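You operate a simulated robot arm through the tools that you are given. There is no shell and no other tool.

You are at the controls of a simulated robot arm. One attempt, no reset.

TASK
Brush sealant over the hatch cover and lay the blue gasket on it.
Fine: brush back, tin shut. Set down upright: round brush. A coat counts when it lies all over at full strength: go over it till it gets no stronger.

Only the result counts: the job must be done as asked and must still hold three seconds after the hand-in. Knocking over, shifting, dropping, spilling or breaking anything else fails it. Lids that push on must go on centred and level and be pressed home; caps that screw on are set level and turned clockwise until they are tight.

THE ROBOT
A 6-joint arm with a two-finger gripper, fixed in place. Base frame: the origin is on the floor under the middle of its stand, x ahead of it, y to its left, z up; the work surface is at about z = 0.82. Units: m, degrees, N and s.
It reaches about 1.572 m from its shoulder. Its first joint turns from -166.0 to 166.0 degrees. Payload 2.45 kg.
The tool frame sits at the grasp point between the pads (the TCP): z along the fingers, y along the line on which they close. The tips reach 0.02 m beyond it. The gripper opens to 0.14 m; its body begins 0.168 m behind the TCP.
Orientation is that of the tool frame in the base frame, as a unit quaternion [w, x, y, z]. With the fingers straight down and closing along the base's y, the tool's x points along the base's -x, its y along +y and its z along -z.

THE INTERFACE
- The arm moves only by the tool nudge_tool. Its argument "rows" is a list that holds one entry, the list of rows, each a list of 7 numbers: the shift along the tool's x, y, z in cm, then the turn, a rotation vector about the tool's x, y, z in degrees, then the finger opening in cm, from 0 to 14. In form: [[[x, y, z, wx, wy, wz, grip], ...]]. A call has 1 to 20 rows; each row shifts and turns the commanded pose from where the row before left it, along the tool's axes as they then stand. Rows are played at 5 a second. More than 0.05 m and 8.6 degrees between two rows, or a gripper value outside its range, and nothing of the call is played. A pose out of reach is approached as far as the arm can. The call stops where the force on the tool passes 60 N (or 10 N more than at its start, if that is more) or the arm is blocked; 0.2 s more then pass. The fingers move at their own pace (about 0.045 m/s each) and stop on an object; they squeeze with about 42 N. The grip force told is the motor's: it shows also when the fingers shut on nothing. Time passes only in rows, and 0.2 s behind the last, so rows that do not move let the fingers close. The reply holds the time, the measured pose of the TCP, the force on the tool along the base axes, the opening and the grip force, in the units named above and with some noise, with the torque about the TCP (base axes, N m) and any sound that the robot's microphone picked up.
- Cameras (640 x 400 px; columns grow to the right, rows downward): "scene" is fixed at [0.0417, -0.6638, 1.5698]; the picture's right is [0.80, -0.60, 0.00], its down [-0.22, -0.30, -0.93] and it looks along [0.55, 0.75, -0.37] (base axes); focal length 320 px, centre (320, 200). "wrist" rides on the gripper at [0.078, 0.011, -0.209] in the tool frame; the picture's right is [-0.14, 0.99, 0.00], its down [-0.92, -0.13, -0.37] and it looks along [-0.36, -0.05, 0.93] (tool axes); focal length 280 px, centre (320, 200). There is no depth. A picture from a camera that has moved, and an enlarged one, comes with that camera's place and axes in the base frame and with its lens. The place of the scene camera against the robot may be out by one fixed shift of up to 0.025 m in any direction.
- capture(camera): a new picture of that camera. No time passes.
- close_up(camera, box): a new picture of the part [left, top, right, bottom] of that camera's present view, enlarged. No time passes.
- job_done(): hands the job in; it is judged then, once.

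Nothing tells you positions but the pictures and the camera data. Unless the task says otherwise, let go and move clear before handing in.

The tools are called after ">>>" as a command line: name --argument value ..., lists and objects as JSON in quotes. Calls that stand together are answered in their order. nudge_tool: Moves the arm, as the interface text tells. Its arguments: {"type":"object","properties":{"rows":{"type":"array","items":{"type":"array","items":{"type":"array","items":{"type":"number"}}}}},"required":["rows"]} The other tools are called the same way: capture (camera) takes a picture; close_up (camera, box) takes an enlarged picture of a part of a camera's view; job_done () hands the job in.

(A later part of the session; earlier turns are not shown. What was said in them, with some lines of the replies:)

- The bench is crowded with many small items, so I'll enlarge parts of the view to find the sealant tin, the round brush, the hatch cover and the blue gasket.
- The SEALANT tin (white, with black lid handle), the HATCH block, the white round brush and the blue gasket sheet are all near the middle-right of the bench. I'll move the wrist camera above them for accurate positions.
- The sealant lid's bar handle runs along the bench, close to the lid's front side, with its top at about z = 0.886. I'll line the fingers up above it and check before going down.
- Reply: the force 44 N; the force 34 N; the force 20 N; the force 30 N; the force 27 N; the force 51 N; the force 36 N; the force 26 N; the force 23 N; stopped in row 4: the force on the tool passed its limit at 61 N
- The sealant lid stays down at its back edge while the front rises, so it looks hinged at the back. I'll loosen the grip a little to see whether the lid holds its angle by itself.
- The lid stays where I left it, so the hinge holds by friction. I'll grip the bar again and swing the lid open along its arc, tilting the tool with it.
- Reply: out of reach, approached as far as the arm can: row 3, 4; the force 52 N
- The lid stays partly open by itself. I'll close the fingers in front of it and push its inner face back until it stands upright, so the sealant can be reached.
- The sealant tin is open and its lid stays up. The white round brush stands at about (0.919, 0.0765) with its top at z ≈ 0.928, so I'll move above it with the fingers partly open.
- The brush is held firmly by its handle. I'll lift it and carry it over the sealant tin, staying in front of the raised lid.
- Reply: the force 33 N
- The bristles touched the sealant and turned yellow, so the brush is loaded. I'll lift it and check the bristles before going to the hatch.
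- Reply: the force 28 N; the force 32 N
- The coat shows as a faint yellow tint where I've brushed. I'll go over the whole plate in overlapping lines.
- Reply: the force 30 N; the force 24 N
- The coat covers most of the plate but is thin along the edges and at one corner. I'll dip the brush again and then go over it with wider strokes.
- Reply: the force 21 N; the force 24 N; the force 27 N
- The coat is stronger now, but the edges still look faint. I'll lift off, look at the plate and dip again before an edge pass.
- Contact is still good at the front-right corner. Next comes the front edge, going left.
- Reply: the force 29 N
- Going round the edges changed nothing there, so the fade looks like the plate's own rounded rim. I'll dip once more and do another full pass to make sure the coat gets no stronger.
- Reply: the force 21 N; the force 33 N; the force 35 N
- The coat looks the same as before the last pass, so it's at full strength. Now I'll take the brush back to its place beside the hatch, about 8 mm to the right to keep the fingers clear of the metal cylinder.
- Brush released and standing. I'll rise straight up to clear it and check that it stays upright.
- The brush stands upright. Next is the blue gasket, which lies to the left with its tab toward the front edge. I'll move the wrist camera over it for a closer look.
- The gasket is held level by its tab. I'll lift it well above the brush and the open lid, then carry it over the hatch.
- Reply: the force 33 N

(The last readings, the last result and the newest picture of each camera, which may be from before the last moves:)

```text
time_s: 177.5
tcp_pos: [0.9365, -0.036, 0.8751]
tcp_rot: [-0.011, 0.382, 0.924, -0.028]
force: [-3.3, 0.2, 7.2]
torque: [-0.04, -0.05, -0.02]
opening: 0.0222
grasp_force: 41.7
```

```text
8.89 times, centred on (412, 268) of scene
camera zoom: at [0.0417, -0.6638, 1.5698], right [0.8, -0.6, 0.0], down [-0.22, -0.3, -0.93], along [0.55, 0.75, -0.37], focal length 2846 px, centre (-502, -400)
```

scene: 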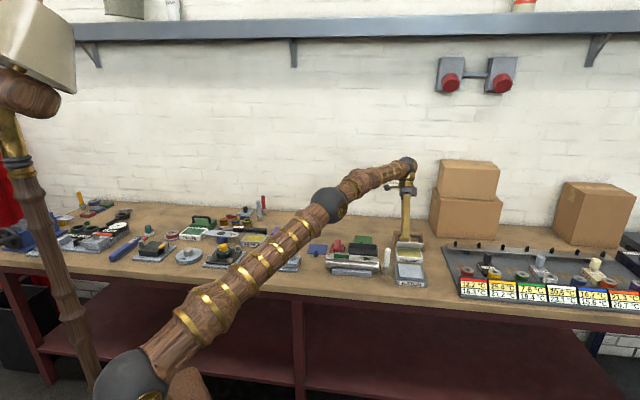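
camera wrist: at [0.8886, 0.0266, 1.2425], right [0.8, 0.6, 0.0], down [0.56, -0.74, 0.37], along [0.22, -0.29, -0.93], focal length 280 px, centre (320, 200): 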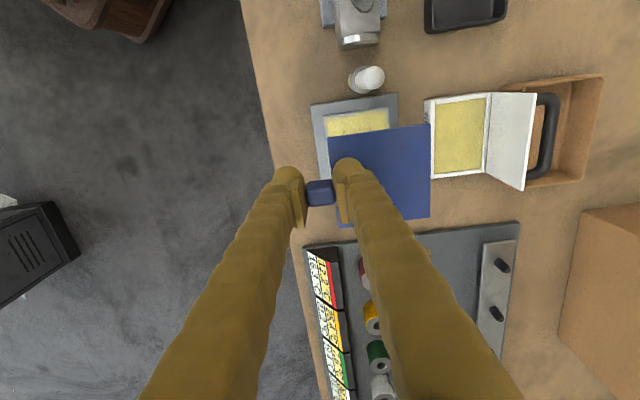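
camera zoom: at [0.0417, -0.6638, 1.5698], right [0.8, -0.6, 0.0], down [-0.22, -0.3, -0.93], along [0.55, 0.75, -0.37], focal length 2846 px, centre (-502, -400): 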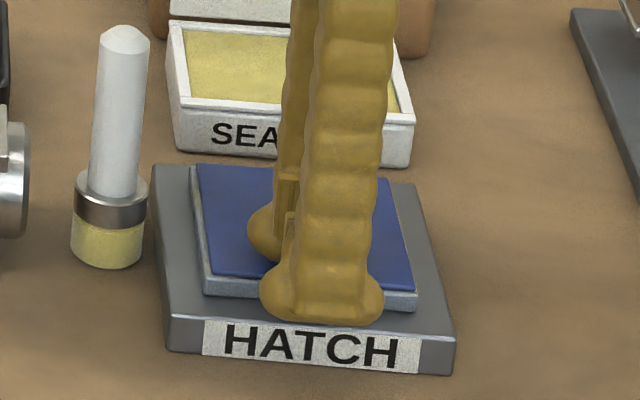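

>>> nudge_tool --rows '[[[0, 0, 0, 0, 0, 0, 2.6], [0, 0, 0, 0, 0, 0, 3.0], [0, 0, 0, 0, 0, 0, 3.0], [0, 0, -0.2, 0, 0, 0, 3.4], [0, 0, 0, 0, 0, 0, 3.4]]]'

>>> close_up --camera "wrist" --box '[270, 80, 450, 240]'

>>> close_up --camera "scene" --box '[390, 245, 435, 290]'

```text
time_s: 178.7
tcp_pos: [0.9359, -0.0365, 0.8777]
tcp_rot: [-0.012, 0.382, 0.924, -0.028]
force: [1.1, -0.9, 0.1]
torque: [0.02, 0.01, -0.01]
opening: 0.034
grasp_force: 0.1
```

```text
2.50 times, centred on (360, 160) of wrist
camera zoom: at [0.8972, 0.0357, 1.0856], right [0.8, 0.6, -0.06], down [0.58, -0.73, 0.38], along [0.18, -0.33, -0.92], focal length 701 px, centre (220, 300)
```

zoom: 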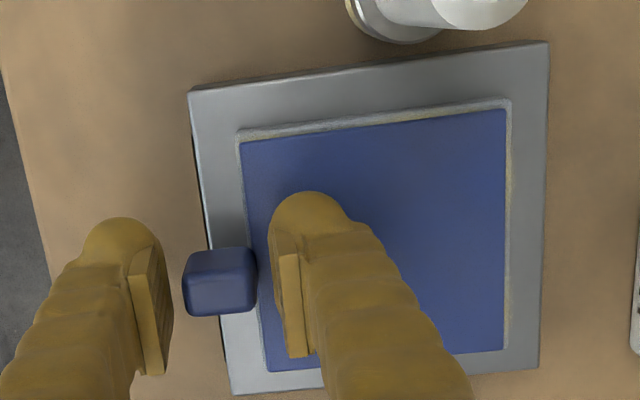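

```text
8.89 times, centred on (412, 268) of scene
camera zoom: at [0.0417, -0.6638, 1.5698], right [0.8, -0.6, 0.0], down [-0.22, -0.3, -0.93], along [0.55, 0.75, -0.37], focal length 2846 px, centre (-502, -400)
```

zoom: 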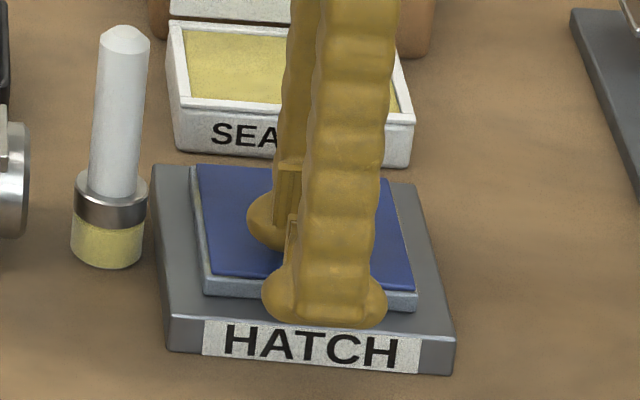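

Gasket released on the plate. I'll rise clear, level the tool and look at the result.

>>> nudge_tool --rows '[[[0, -0.06, -1, 0, 0, 0, 3.4], [0, -0.12, -2, 0, 0, 0, 3.4], [0, -0.18, -3, 0, 0, 0, 3.4], [0, -0.24, -4, 0, 0, 0, 3.4], [0, 0, -3, -3.3, 0, 0, 3.4], [0, 0, 0, 0, 0, 0, 3.4]]]'

>>> capture --camera "wrist"

>>> close_up --camera "scene" --box '[390, 245, 435, 290]'

```text
time_s: 180.1
tcp_pos: [0.9363, -0.0354, 1.0095]
tcp_rot: [0.0, 0.382, 0.924, -0.001]
force: [0.1, 0.3, 0.1]
torque: [0.01, -0.05, -0.02]
opening: 0.0341
grasp_force: 0.1
```

```text
taken
camera wrist: at [0.8891, 0.0292, 1.2179], right [0.8, 0.6, 0.0], down [0.56, -0.74, 0.37], along [0.22, -0.29, -0.93], focal length 280 px, centre (320, 200)
```

wrist: 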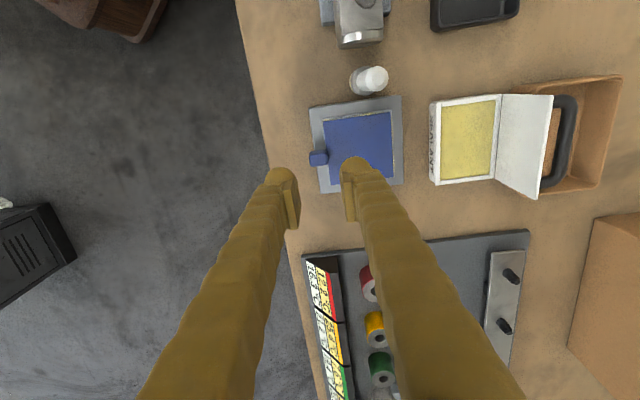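

```text
8.89 times, centred on (412, 268) of scene
camera zoom: at [0.0417, -0.6638, 1.5698], right [0.8, -0.6, 0.0], down [-0.22, -0.3, -0.93], along [0.55, 0.75, -0.37], focal length 2846 px, centre (-502, -400)
```

zoom: 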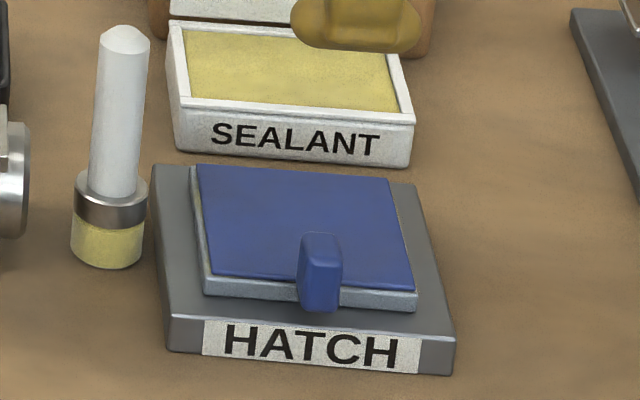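

The gasket lies flat and centred on the coated plate. Last is shutting the sealant tin, so I'll check where its lid and handle stand now.

>>> close_up --camera "wrist" --box '[400, 50, 640, 220]'

>>> close_up --camera "scene" --box '[380, 215, 440, 265]'

```text
2.35 times, centred on (520, 135) of wrist
camera zoom: at [0.8891, 0.0292, 1.2179], right [0.8, 0.6, 0.0], down [0.56, -0.74, 0.37], along [0.22, -0.29, -0.93], focal length 660 px, centre (-151, 353)
```

zoom: 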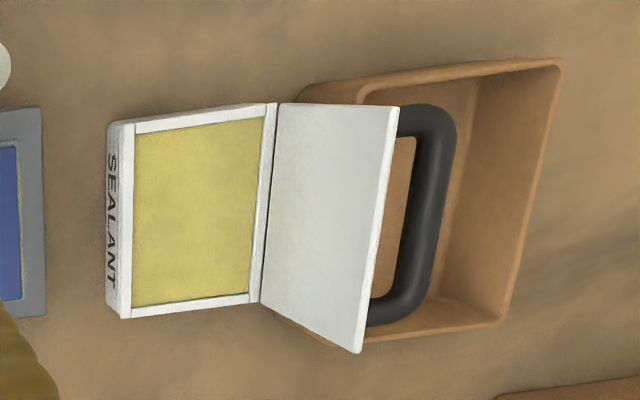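

```text
8.00 times, centred on (410, 240) of scene
camera zoom: at [0.0417, -0.6638, 1.5698], right [0.8, -0.6, 0.0], down [-0.22, -0.3, -0.93], along [0.55, 0.75, -0.37], focal length 2561 px, centre (-400, -120)
```

zoom: 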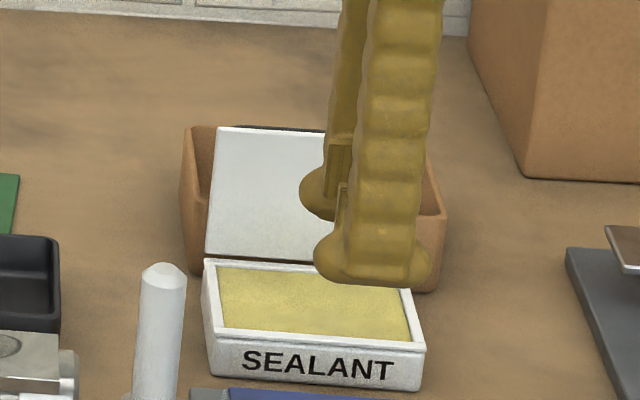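

>>> nudge_tool --rows '[[[-0.22, 3.85, 0, 0, 0, 0, 13], [-0.22, 3.85, 0, 0, 0, 0, 13], [-0.22, 3.85, 0, 0, 0, 0, 13], [-0.22, 3.85, 0, 0, 0, 0, 13], [-0.22, 3.85, 0, 0, 0, 0, 13], [-0.22, 3.85, 0, 0, 0, 0, 13], [0, 0, 0, 0, 0, 0, 13], [0, 0, 0, 0, 0, 0, 13]]]'

>>> capture --camera "wrist"

>>> close_up --camera "scene" --box '[370, 200, 450, 270]'

```text
time_s: 181.9
tcp_pos: [1.1106, 0.1186, 1.0071]
tcp_rot: [0.0, 0.381, 0.924, 0.0]
force: [-0.7, -0.6, 0.7]
torque: [0.0, 0.04, 0.0]
opening: 0.13
grasp_force: 0.0
```

```text
taken
camera wrist: at [1.0627, 0.1827, 1.2169], right [0.8, 0.6, 0.0], down [0.56, -0.74, 0.37], along [0.22, -0.29, -0.93], focal length 280 px, centre (320, 200)
```

wrist: 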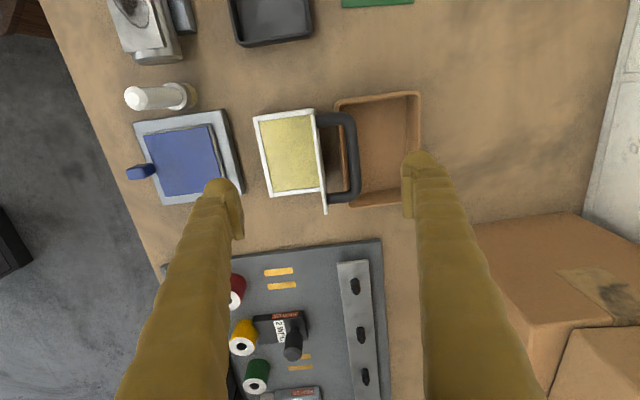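

```text
5.71 times, centred on (410, 235) of scene
camera zoom: at [0.0417, -0.6638, 1.5698], right [0.8, -0.6, 0.0], down [-0.22, -0.3, -0.93], along [0.55, 0.75, -0.37], focal length 1829 px, centre (-194, 0)
```

zoom: 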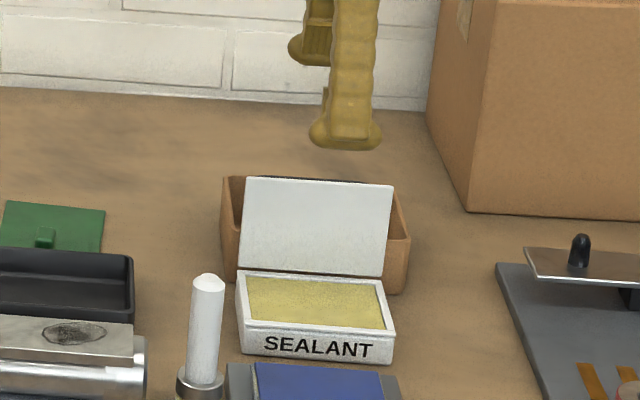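

>>> nudge_tool --rows '[[[0, 0, 2.5, 0, 0, 0, 13], [0, 0, 2.5, 0, 0, 0, 13], [0, 0, 2.5, 0, 0, 0, 13], [0, 0, 1.5, 0, 0, 0, 13], [0, 0, 1.2, 0, 0, 0, 13], [0, 0, 0, 0, 0, 0, 13]]]'

>>> capture --camera "wrist"

>>> close_up --camera "scene" --box '[370, 200, 450, 270]'

```text
time_s: 183.3
tcp_pos: [1.1094, 0.1187, 0.9057]
tcp_rot: [-0.001, 0.382, 0.924, -0.001]
force: [-0.2, 0.4, -1.6]
torque: [-0.02, -0.01, 0.03]
opening: 0.1301
grasp_force: 0.0
```

```text
taken
camera wrist: at [1.0615, 0.183, 1.1149], right [0.8, 0.6, 0.0], down [0.56, -0.74, 0.37], along [0.22, -0.29, -0.93], focal length 280 px, centre (320, 200)
```

wrist: 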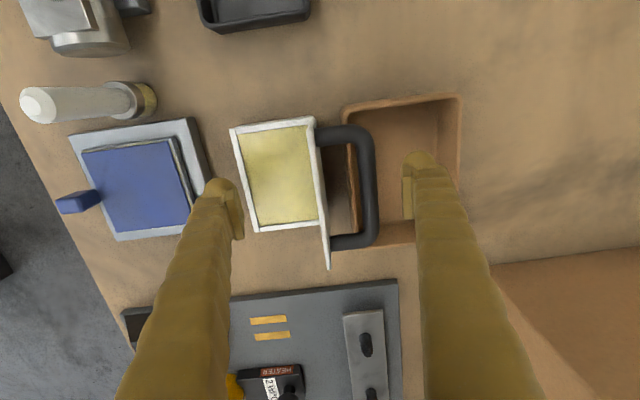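

```text
5.71 times, centred on (410, 235) of scene
camera zoom: at [0.0417, -0.6638, 1.5698], right [0.8, -0.6, 0.0], down [-0.22, -0.3, -0.93], along [0.55, 0.75, -0.37], focal length 1829 px, centre (-194, 0)
```

zoom: 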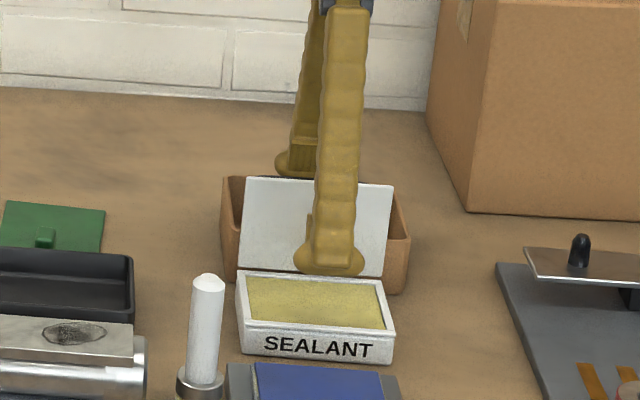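

>>> nudge_tool --rows '[[[0, 0, 0.6, 0, 0, 0, 13], [0, -0.7, 0, 0, 0, 0, 13], [0, -0.7, 0, 0, 0, 0, 13], [0, -0.7, 0, 0, 0, 0, 13], [0, -0.7, 0, 0, 0, 0, 13], [0, -0.7, 0, 0, 0, 0, 13], [0, 0, 0, 0, 0, 0, 13]]]'

>>> capture --camera "wrist"

>>> close_up --camera "scene" --box '[370, 200, 450, 270]'

```text
time_s: 184.9
tcp_pos: [1.0833, 0.094, 0.8989]
tcp_rot: [0.0, 0.382, 0.924, -0.001]
force: [-1.1, 0.5, 0.7]
torque: [0.0, -0.02, 0.04]
opening: 0.1303
grasp_force: 0.0
```

```text
taken
camera wrist: at [1.036, 0.1579, 1.1086], right [0.8, 0.6, 0.0], down [0.56, -0.74, 0.37], along [0.22, -0.3, -0.93], focal length 280 px, centre (320, 200)
```

wrist: 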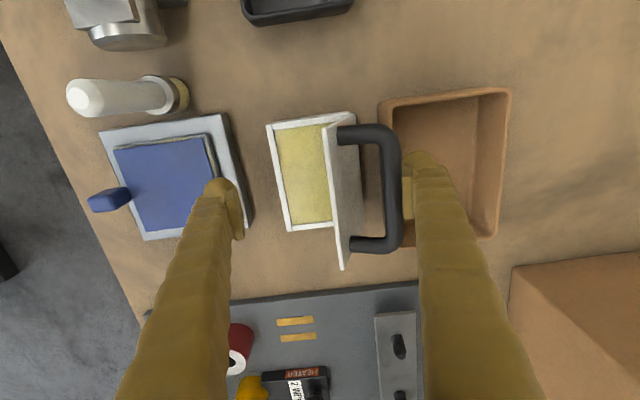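

```text
5.71 times, centred on (410, 235) of scene
camera zoom: at [0.0417, -0.6638, 1.5698], right [0.8, -0.6, 0.0], down [-0.22, -0.3, -0.93], along [0.55, 0.75, -0.37], focal length 1829 px, centre (-194, 0)
```

zoom: 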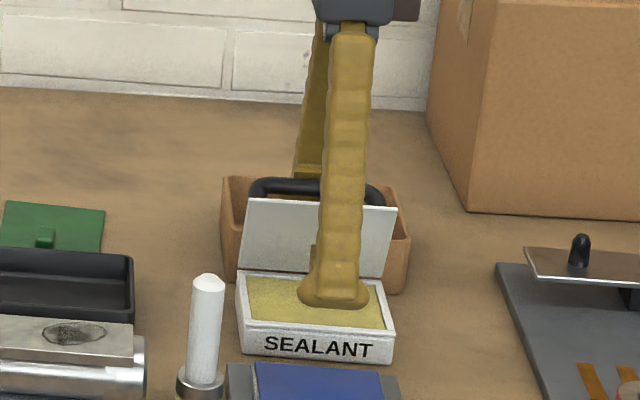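

>>> nudge_tool --rows '[[[0, -0.7, 0, 0, 0, 0, 13], [0, -0.7, 0, 0, 0, 0, 13], [0, -0.7, 0, 0, 0, 0, 13], [0, -0.7, 0, 0, 0, 0, 13], [0, -0.7, 0, 0, 0, 0, 13], [0, 0, 0, 0, 0, 0, 13]]]'

>>> capture --camera "wrist"

>>> close_up --camera "scene" --box '[370, 200, 450, 270]'

```text
time_s: 186.3
tcp_pos: [1.0603, 0.0682, 0.9004]
tcp_rot: [0.0, 0.381, 0.925, -0.001]
force: [-0.1, 0.5, -0.2]
torque: [0.03, 0.03, 0.01]
opening: 0.1303
grasp_force: 0.0
```

```text
taken
camera wrist: at [1.012, 0.1324, 1.1092], right [0.8, 0.6, 0.0], down [0.56, -0.74, 0.37], along [0.22, -0.29, -0.93], focal length 280 px, centre (320, 200)
```

wrist: 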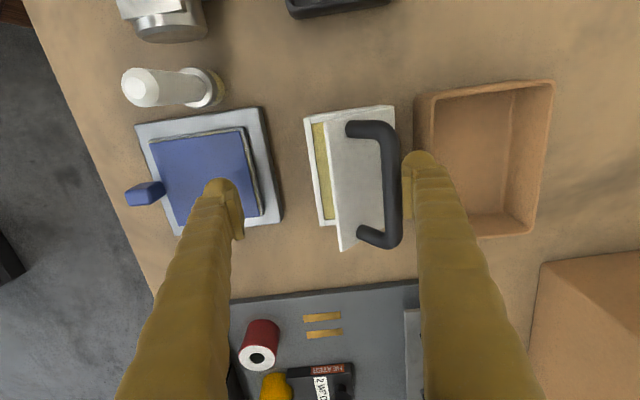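

```text
5.71 times, centred on (410, 235) of scene
camera zoom: at [0.0417, -0.6638, 1.5698], right [0.8, -0.6, 0.0], down [-0.22, -0.3, -0.93], along [0.55, 0.75, -0.37], focal length 1829 px, centre (-194, 0)
```

zoom: 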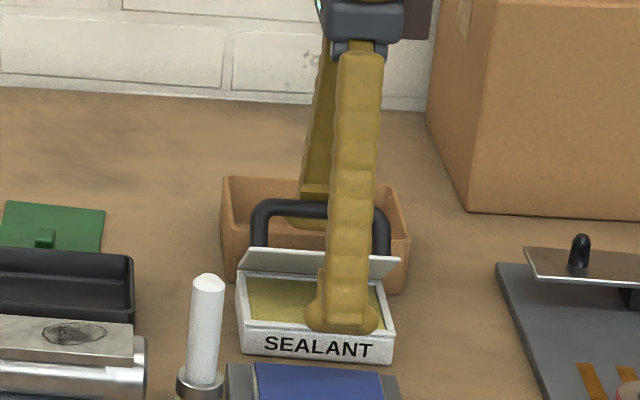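

>>> nudge_tool --rows '[[[0, 0, 0, 0, 0, 0, 12], [0, 0, 0, 0, 0, 0, 11], [0, 0, 0, 0, 0, 0, 10], [0, 0, 0, 0, 0, 0, 9], [0, 0, 0, 0, 0, 0, 9]]]'

>>> capture --camera "wrist"

>>> close_up --camera "scene" --box '[370, 200, 450, 270]'

```text
time_s: 187.5
tcp_pos: [1.0594, 0.0682, 0.8992]
tcp_rot: [0.0, 0.381, 0.924, -0.001]
force: [0.2, -0.3, 0.4]
torque: [0.0, 0.03, -0.01]
opening: 0.09
grasp_force: 0.1
```

```text
taken
camera wrist: at [1.0121, 0.1326, 1.1091], right [0.8, 0.6, 0.0], down [0.56, -0.74, 0.37], along [0.22, -0.29, -0.93], focal length 280 px, centre (320, 200)
```

wrist: 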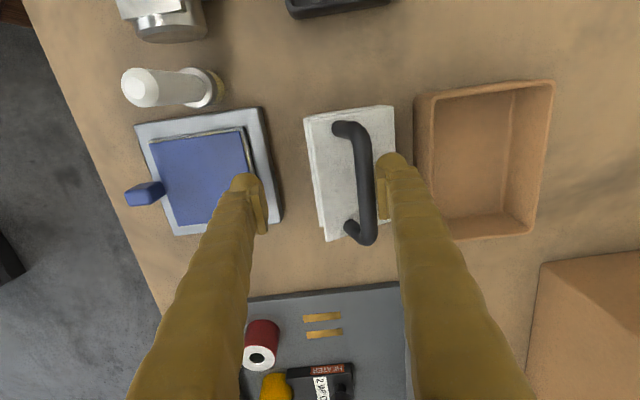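

```text
5.71 times, centred on (410, 235) of scene
camera zoom: at [0.0417, -0.6638, 1.5698], right [0.8, -0.6, 0.0], down [-0.22, -0.3, -0.93], along [0.55, 0.75, -0.37], focal length 1829 px, centre (-194, 0)
```

zoom: 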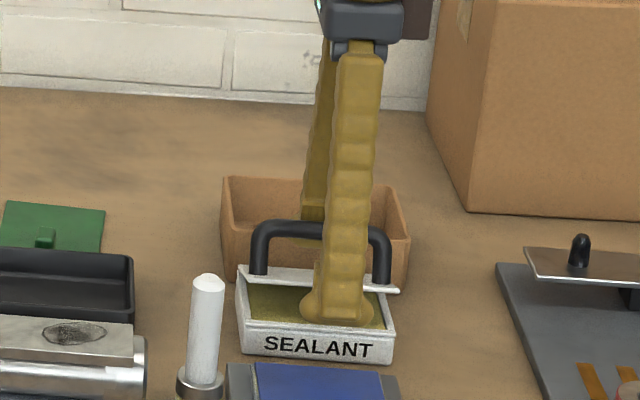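

>>> nudge_tool --rows '[[[0, -0.6, 0, 0, 0, 0, 9], [0, -0.6, 0, 0, 0, 0, 9], [0, -0.4, 0, 0, 0, 0, 9], [0, 0, 0, 0, 0, 0, 9]]]'

>>> close_up --camera "scene" --box '[370, 200, 450, 270]'

```text
time_s: 188.5
tcp_pos: [1.0491, 0.0576, 0.8989]
tcp_rot: [0.0, 0.383, 0.924, -0.001]
force: [1.9, 0.2, -1.8]
torque: [-0.02, -0.01, 0.0]
opening: 0.0905
grasp_force: 0.5
```

```text
5.71 times, centred on (410, 235) of scene
camera zoom: at [0.0417, -0.6638, 1.5698], right [0.8, -0.6, 0.0], down [-0.22, -0.3, -0.93], along [0.55, 0.75, -0.37], focal length 1829 px, centre (-194, 0)
```

zoom: 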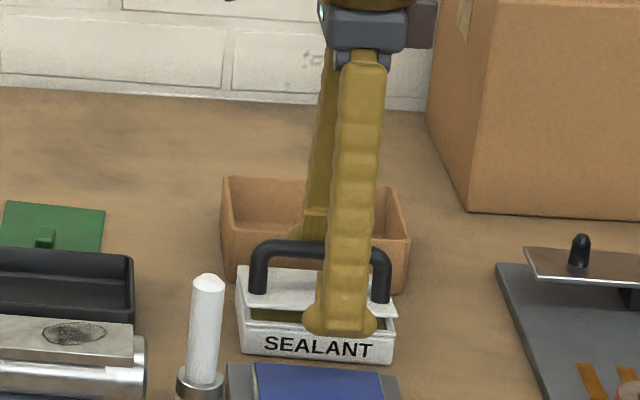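

>>> nudge_tool --rows '[[[0, 0.2, -1, 0, 0, 0, 9], [0, 0, -3, 0, 0, 0, 9], [0, 0, -4, 0, 0, 0, 9], [0, 1.0, 0, 0, 0, 0, 0], [0, 1.0, 0, 0, 0, 0, 0], [0, 1.0, 0, 0, 0, 0, 0], [0, 0, 0, 0, 0, 0, 0], [0, 0, 0, 0, 0, 0, 0], [0, 0, 0, 0, 0, 0, 0]]]'

>>> capture --camera "wrist"

>>> close_up --camera "scene" --box '[370, 200, 450, 270]'

```text
time_s: 190.5
tcp_pos: [1.0711, 0.0802, 0.9809]
tcp_rot: [0.0, 0.382, 0.924, 0.0]
force: [-0.3, 0.3, 0.1]
torque: [-0.02, 0.0, -0.04]
opening: 0.0
grasp_force: 26.8
```

```text
taken
camera wrist: at [1.0235, 0.1447, 1.1893], right [0.8, 0.6, 0.0], down [0.56, -0.74, 0.37], along [0.22, -0.29, -0.93], focal length 280 px, centre (320, 200)
```

wrist: 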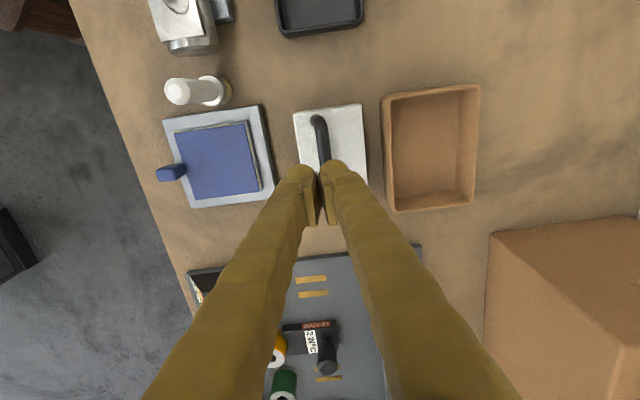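

```text
5.71 times, centred on (410, 235) of scene
camera zoom: at [0.0417, -0.6638, 1.5698], right [0.8, -0.6, 0.0], down [-0.22, -0.3, -0.93], along [0.55, 0.75, -0.37], focal length 1829 px, centre (-194, 0)
```

zoom: 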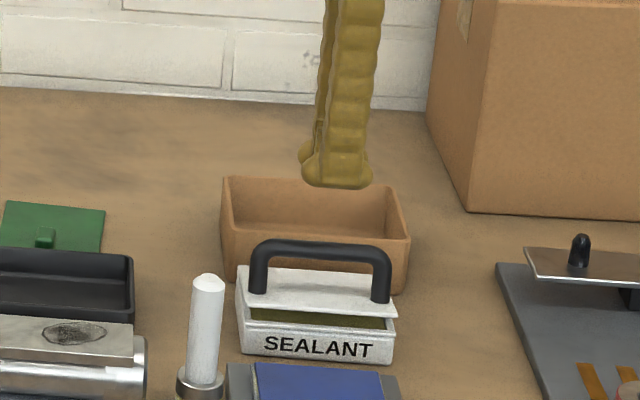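

>>> nudge_tool --rows '[[[0, 0, 2, 0, 0, 0, 0], [0, 0, 2, 0, 0, 0, 0], [0, 0, 1.2, 0, 0, 0, 0], [0, 0, 0.4, 0, 0, 0, 0], [0, 0, 0.4, 0, 0, 0, 0], [0, 0, 0, 0, 0, 0, 0]]]'

>>> close_up --camera "scene" --box '[380, 215, 440, 265]'

```text
time_s: 191.9
tcp_pos: [1.0707, 0.0801, 0.9196]
tcp_rot: [-0.001, 0.382, 0.924, 0.0]
force: [0.0, 0.0, -1.1]
torque: [0.02, -0.01, -0.02]
opening: 0.0
grasp_force: 28.8
```

```text
8.00 times, centred on (410, 240) of scene
camera zoom: at [0.0417, -0.6638, 1.5698], right [0.8, -0.6, 0.0], down [-0.22, -0.3, -0.93], along [0.55, 0.75, -0.37], focal length 2561 px, centre (-400, -120)
```

zoom: 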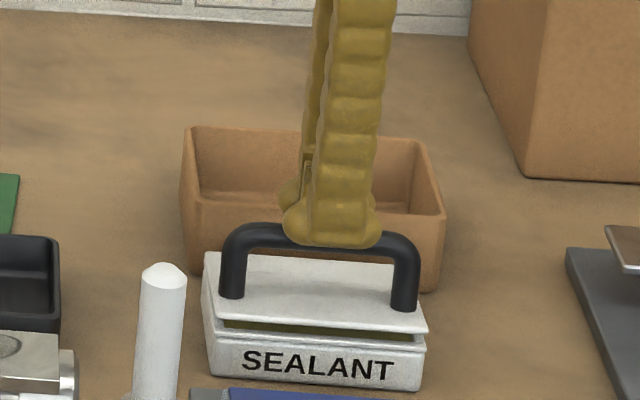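

>>> nudge_tool --rows '[[[0, 0, 0.3, 0, 0, 0, 0], [0, 0, 0.3, 0, 0, 0, 0], [0, 0, 0.2, 0, 0, 0, 0], [0, 0, 0, 0, 0, 0, 0]]]'

>>> close_up --camera "scene" --box '[380, 215, 440, 265]'

```text
time_s: 192.9
tcp_pos: [1.0716, 0.0799, 0.912]
tcp_rot: [0.001, 0.382, 0.924, -0.001]
force: [0.7, 1.6, 4.9]
torque: [0.08, 0.04, 0.01]
opening: 0.0001
grasp_force: 28.6
```

```text
8.00 times, centred on (410, 240) of scene
camera zoom: at [0.0417, -0.6638, 1.5698], right [0.8, -0.6, 0.0], down [-0.22, -0.3, -0.93], along [0.55, 0.75, -0.37], focal length 2561 px, centre (-400, -120)
```

zoom: 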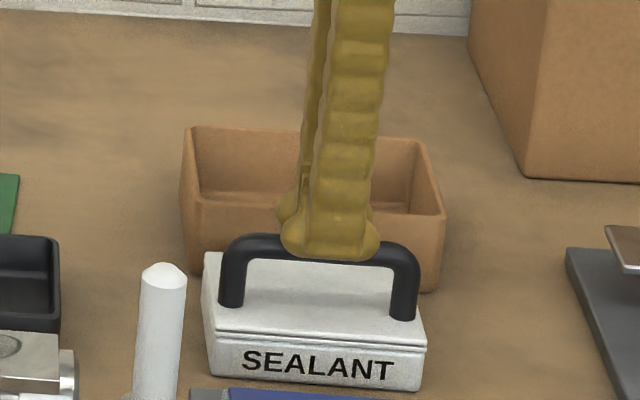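

>>> nudge_tool --rows '[[[0, 0, 0.1, 0, 0, 0, 0], [0, 0, 0.1, 0, 0, 0, 0], [0, 0, 0, 0, 0, 0, 0]]]'

```text
time_s: 193.7
tcp_pos: [1.0704, 0.0806, 0.9134]
tcp_rot: [0.002, 0.382, 0.924, 0.0]
force: [4.8, 0.1, 32.7]
torque: [0.32, 0.13, -0.04]
opening: 0.006
grasp_force: 29.4
```

>>> nudge_tool --rows '[[[0, 0, -0.5, 0, 0, 0, 0], [0, 0, -0.5, 0, 0, 0, 0], [0, 1.2, 0, 0, 0, 0, 0], [0, 0, 0, 0, 0, 0, 0]]]'

>>> close_up --camera "scene" --box '[390, 230, 430, 262]'

```text
time_s: 194.7
tcp_pos: [1.0785, 0.0893, 0.919]
tcp_rot: [0.0, 0.382, 0.924, -0.001]
force: [-0.2, 0.6, 0.3]
torque: [0.01, 0.0, -0.03]
opening: 0.0
grasp_force: 29.9
```

```text
12.50 times, centred on (410, 246) of scene
camera zoom: at [0.0417, -0.6638, 1.5698], right [0.8, -0.6, 0.0], down [-0.22, -0.3, -0.93], along [0.55, 0.75, -0.37], focal length 4002 px, centre (-805, -375)
```

zoom: 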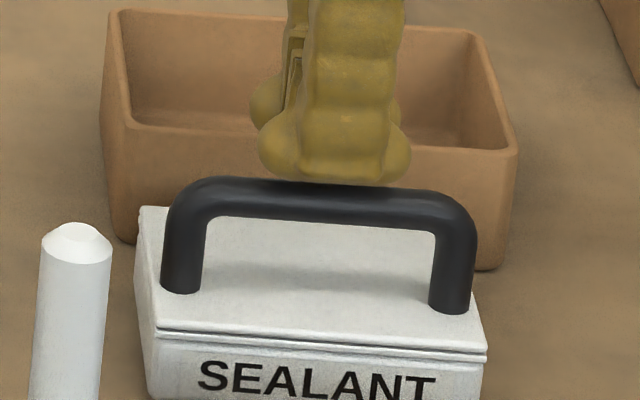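

>>> nudge_tool --rows '[[[0, 0, 0.4, 0, 0, 0, 0], [0, 0, 0.3, 0, 0, 0, 0], [0, 0, 0, 0, 0, 0, 0]]]'

```text
time_s: 195.5
tcp_pos: [1.0793, 0.0893, 0.914]
tcp_rot: [0.001, 0.381, 0.924, -0.001]
force: [-4.6, 1.5, 23.6]
torque: [0.06, 0.46, -0.01]
opening: 0.0
grasp_force: 29.1
```

>>> nudge_tool --rows '[[[0, 0, 0.1, 0, 0, 0, 0], [0, 0, 0, 0, 0, 0, 0], [0, 0, 0, 0, 0, 0, 0]]]'

>>> close_up --camera "scene" --box '[390, 230, 430, 262]'

```text
time_s: 196.3
tcp_pos: [1.0794, 0.0893, 0.9142]
tcp_rot: [0.002, 0.382, 0.924, 0.0]
force: [-1.4, -2.3, 51.9]
torque: [-0.04, 0.87, 0.02]
opening: 0.0
grasp_force: 29.0
```

```text
12.50 times, centred on (410, 246) of scene
camera zoom: at [0.0417, -0.6638, 1.5698], right [0.8, -0.6, 0.0], down [-0.22, -0.3, -0.93], along [0.55, 0.75, -0.37], focal length 4002 px, centre (-805, -375)
```

zoom: 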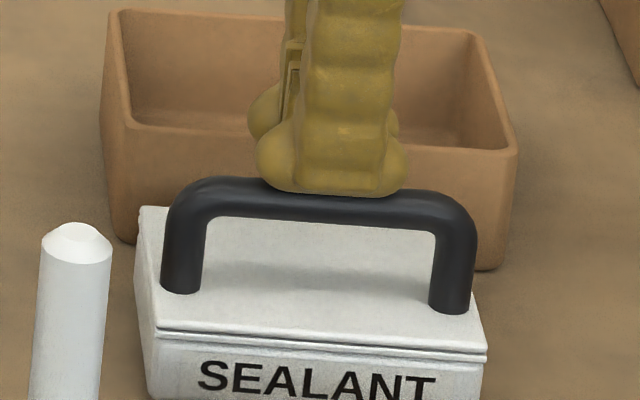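

The lid is firmly shut: it sits as it did at the start and didn't give under 50 N. I'll lift clear and check the whole scene.

>>> nudge_tool --rows '[[[0, 0, -0.5, 0, 0, 0, 0], [0, 0, -2, 0, 0, 0, 0], [0, 0, -4, 0, 0, 0, 0], [0, 0, -4, 0, 0, 0, 0], [0, 0, -4, 0, 0, 0, 4], [1.5, -2, -3, 0, 0, 0, 4], [1.5, -2, -3, 0, 0, 0, 4], [1.5, -2, -2, 0, 0, 0, 4], [0, 0, 0, 0, 0, 0, 4]]]'

>>> capture --camera "scene"

>>> close_up --camera "scene" --box '[360, 222, 440, 292]'

>>> capture --camera "wrist"

>>> close_up --camera "scene" --box '[290, 200, 450, 300]'

```text
time_s: 198.3
tcp_pos: [1.0064, 0.08, 1.137]
tcp_rot: [0.0, 0.381, 0.924, -0.001]
force: [0.2, -0.1, 0.8]
torque: [-0.03, -0.01, 0.0]
opening: 0.04
grasp_force: 0.1
```

```text
taken
```

scene: 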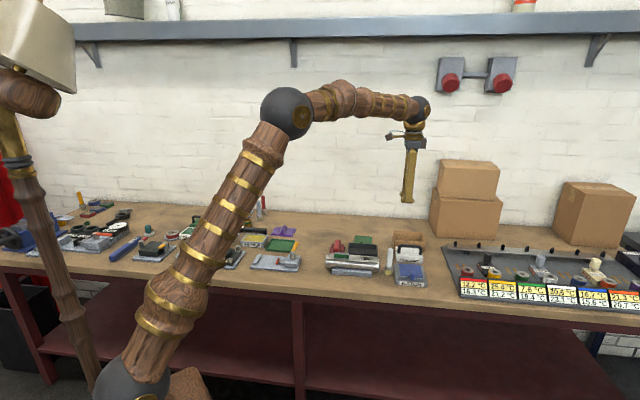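

```text
5.71 times, centred on (400, 257) of scene
camera zoom: at [0.0417, -0.6638, 1.5698], right [0.8, -0.6, 0.0], down [-0.22, -0.3, -0.93], along [0.55, 0.75, -0.37], focal length 1829 px, centre (-137, -126)
```

zoom: 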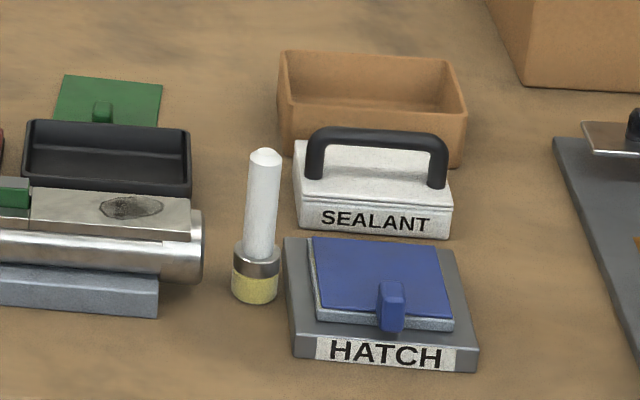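

```text
taken
camera wrist: at [0.9594, 0.1427, 1.3453], right [0.8, 0.6, 0.0], down [0.56, -0.74, 0.37], along [0.22, -0.29, -0.93], focal length 280 px, centre (320, 200)
```

wrist: 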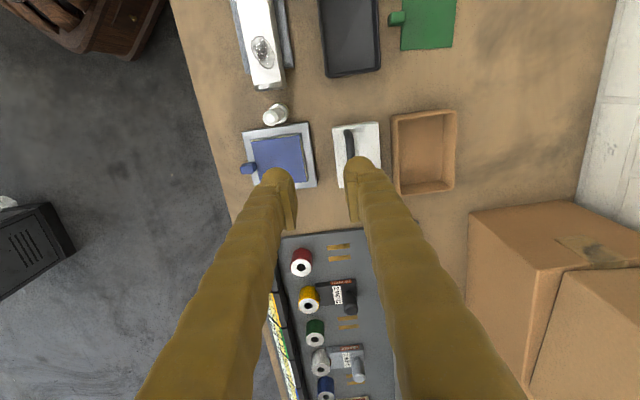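

```text
4.00 times, centred on (370, 250) of scene
camera zoom: at [0.0417, -0.6638, 1.5698], right [0.8, -0.6, 0.0], down [-0.22, -0.3, -0.93], along [0.55, 0.75, -0.37], focal length 1281 px, centre (120, 0)
```

zoom: 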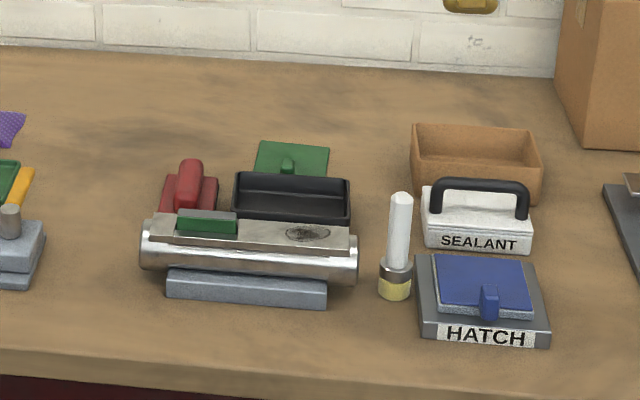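

Everything looks right: the gasket lies flat and centred on the coated hatch cover, and the brush stands upright beside it. The sealant tin is shut, nothing else has moved, and the arm is clear, so I'm handing in.

>>> job_done

```text
The job is handed in.
```

The hatch cover is coated with sealant and the blue gasket lies flat and centred on it. The job is handed in, but I haven't been told how it was judged.

- **Coat:** I went over the whole cover three times, dipping the brush again between passes, and once round the edges. The last pass made it no stronger. A thin faint strip stayed along the rim even after the edge pass; I took it to be the cover's rounded edge.
- **Gasket:** it rests on the cover with its tab hanging over the front edge. I first set it down slightly off centre and tilted, then lifted it a little and re-set it before letting go.
- **Brush:** the round brush stands upright next to the hatch, about 8 mm right of where it started, so the fingers would miss the metal cylinder.
- **Tin:** its lid turned out to be hinged, so I swung it open instead of lifting it off. It is shut again and didn't give under about 50 N.

In the last pictures, nothing else around the work area looked moved.
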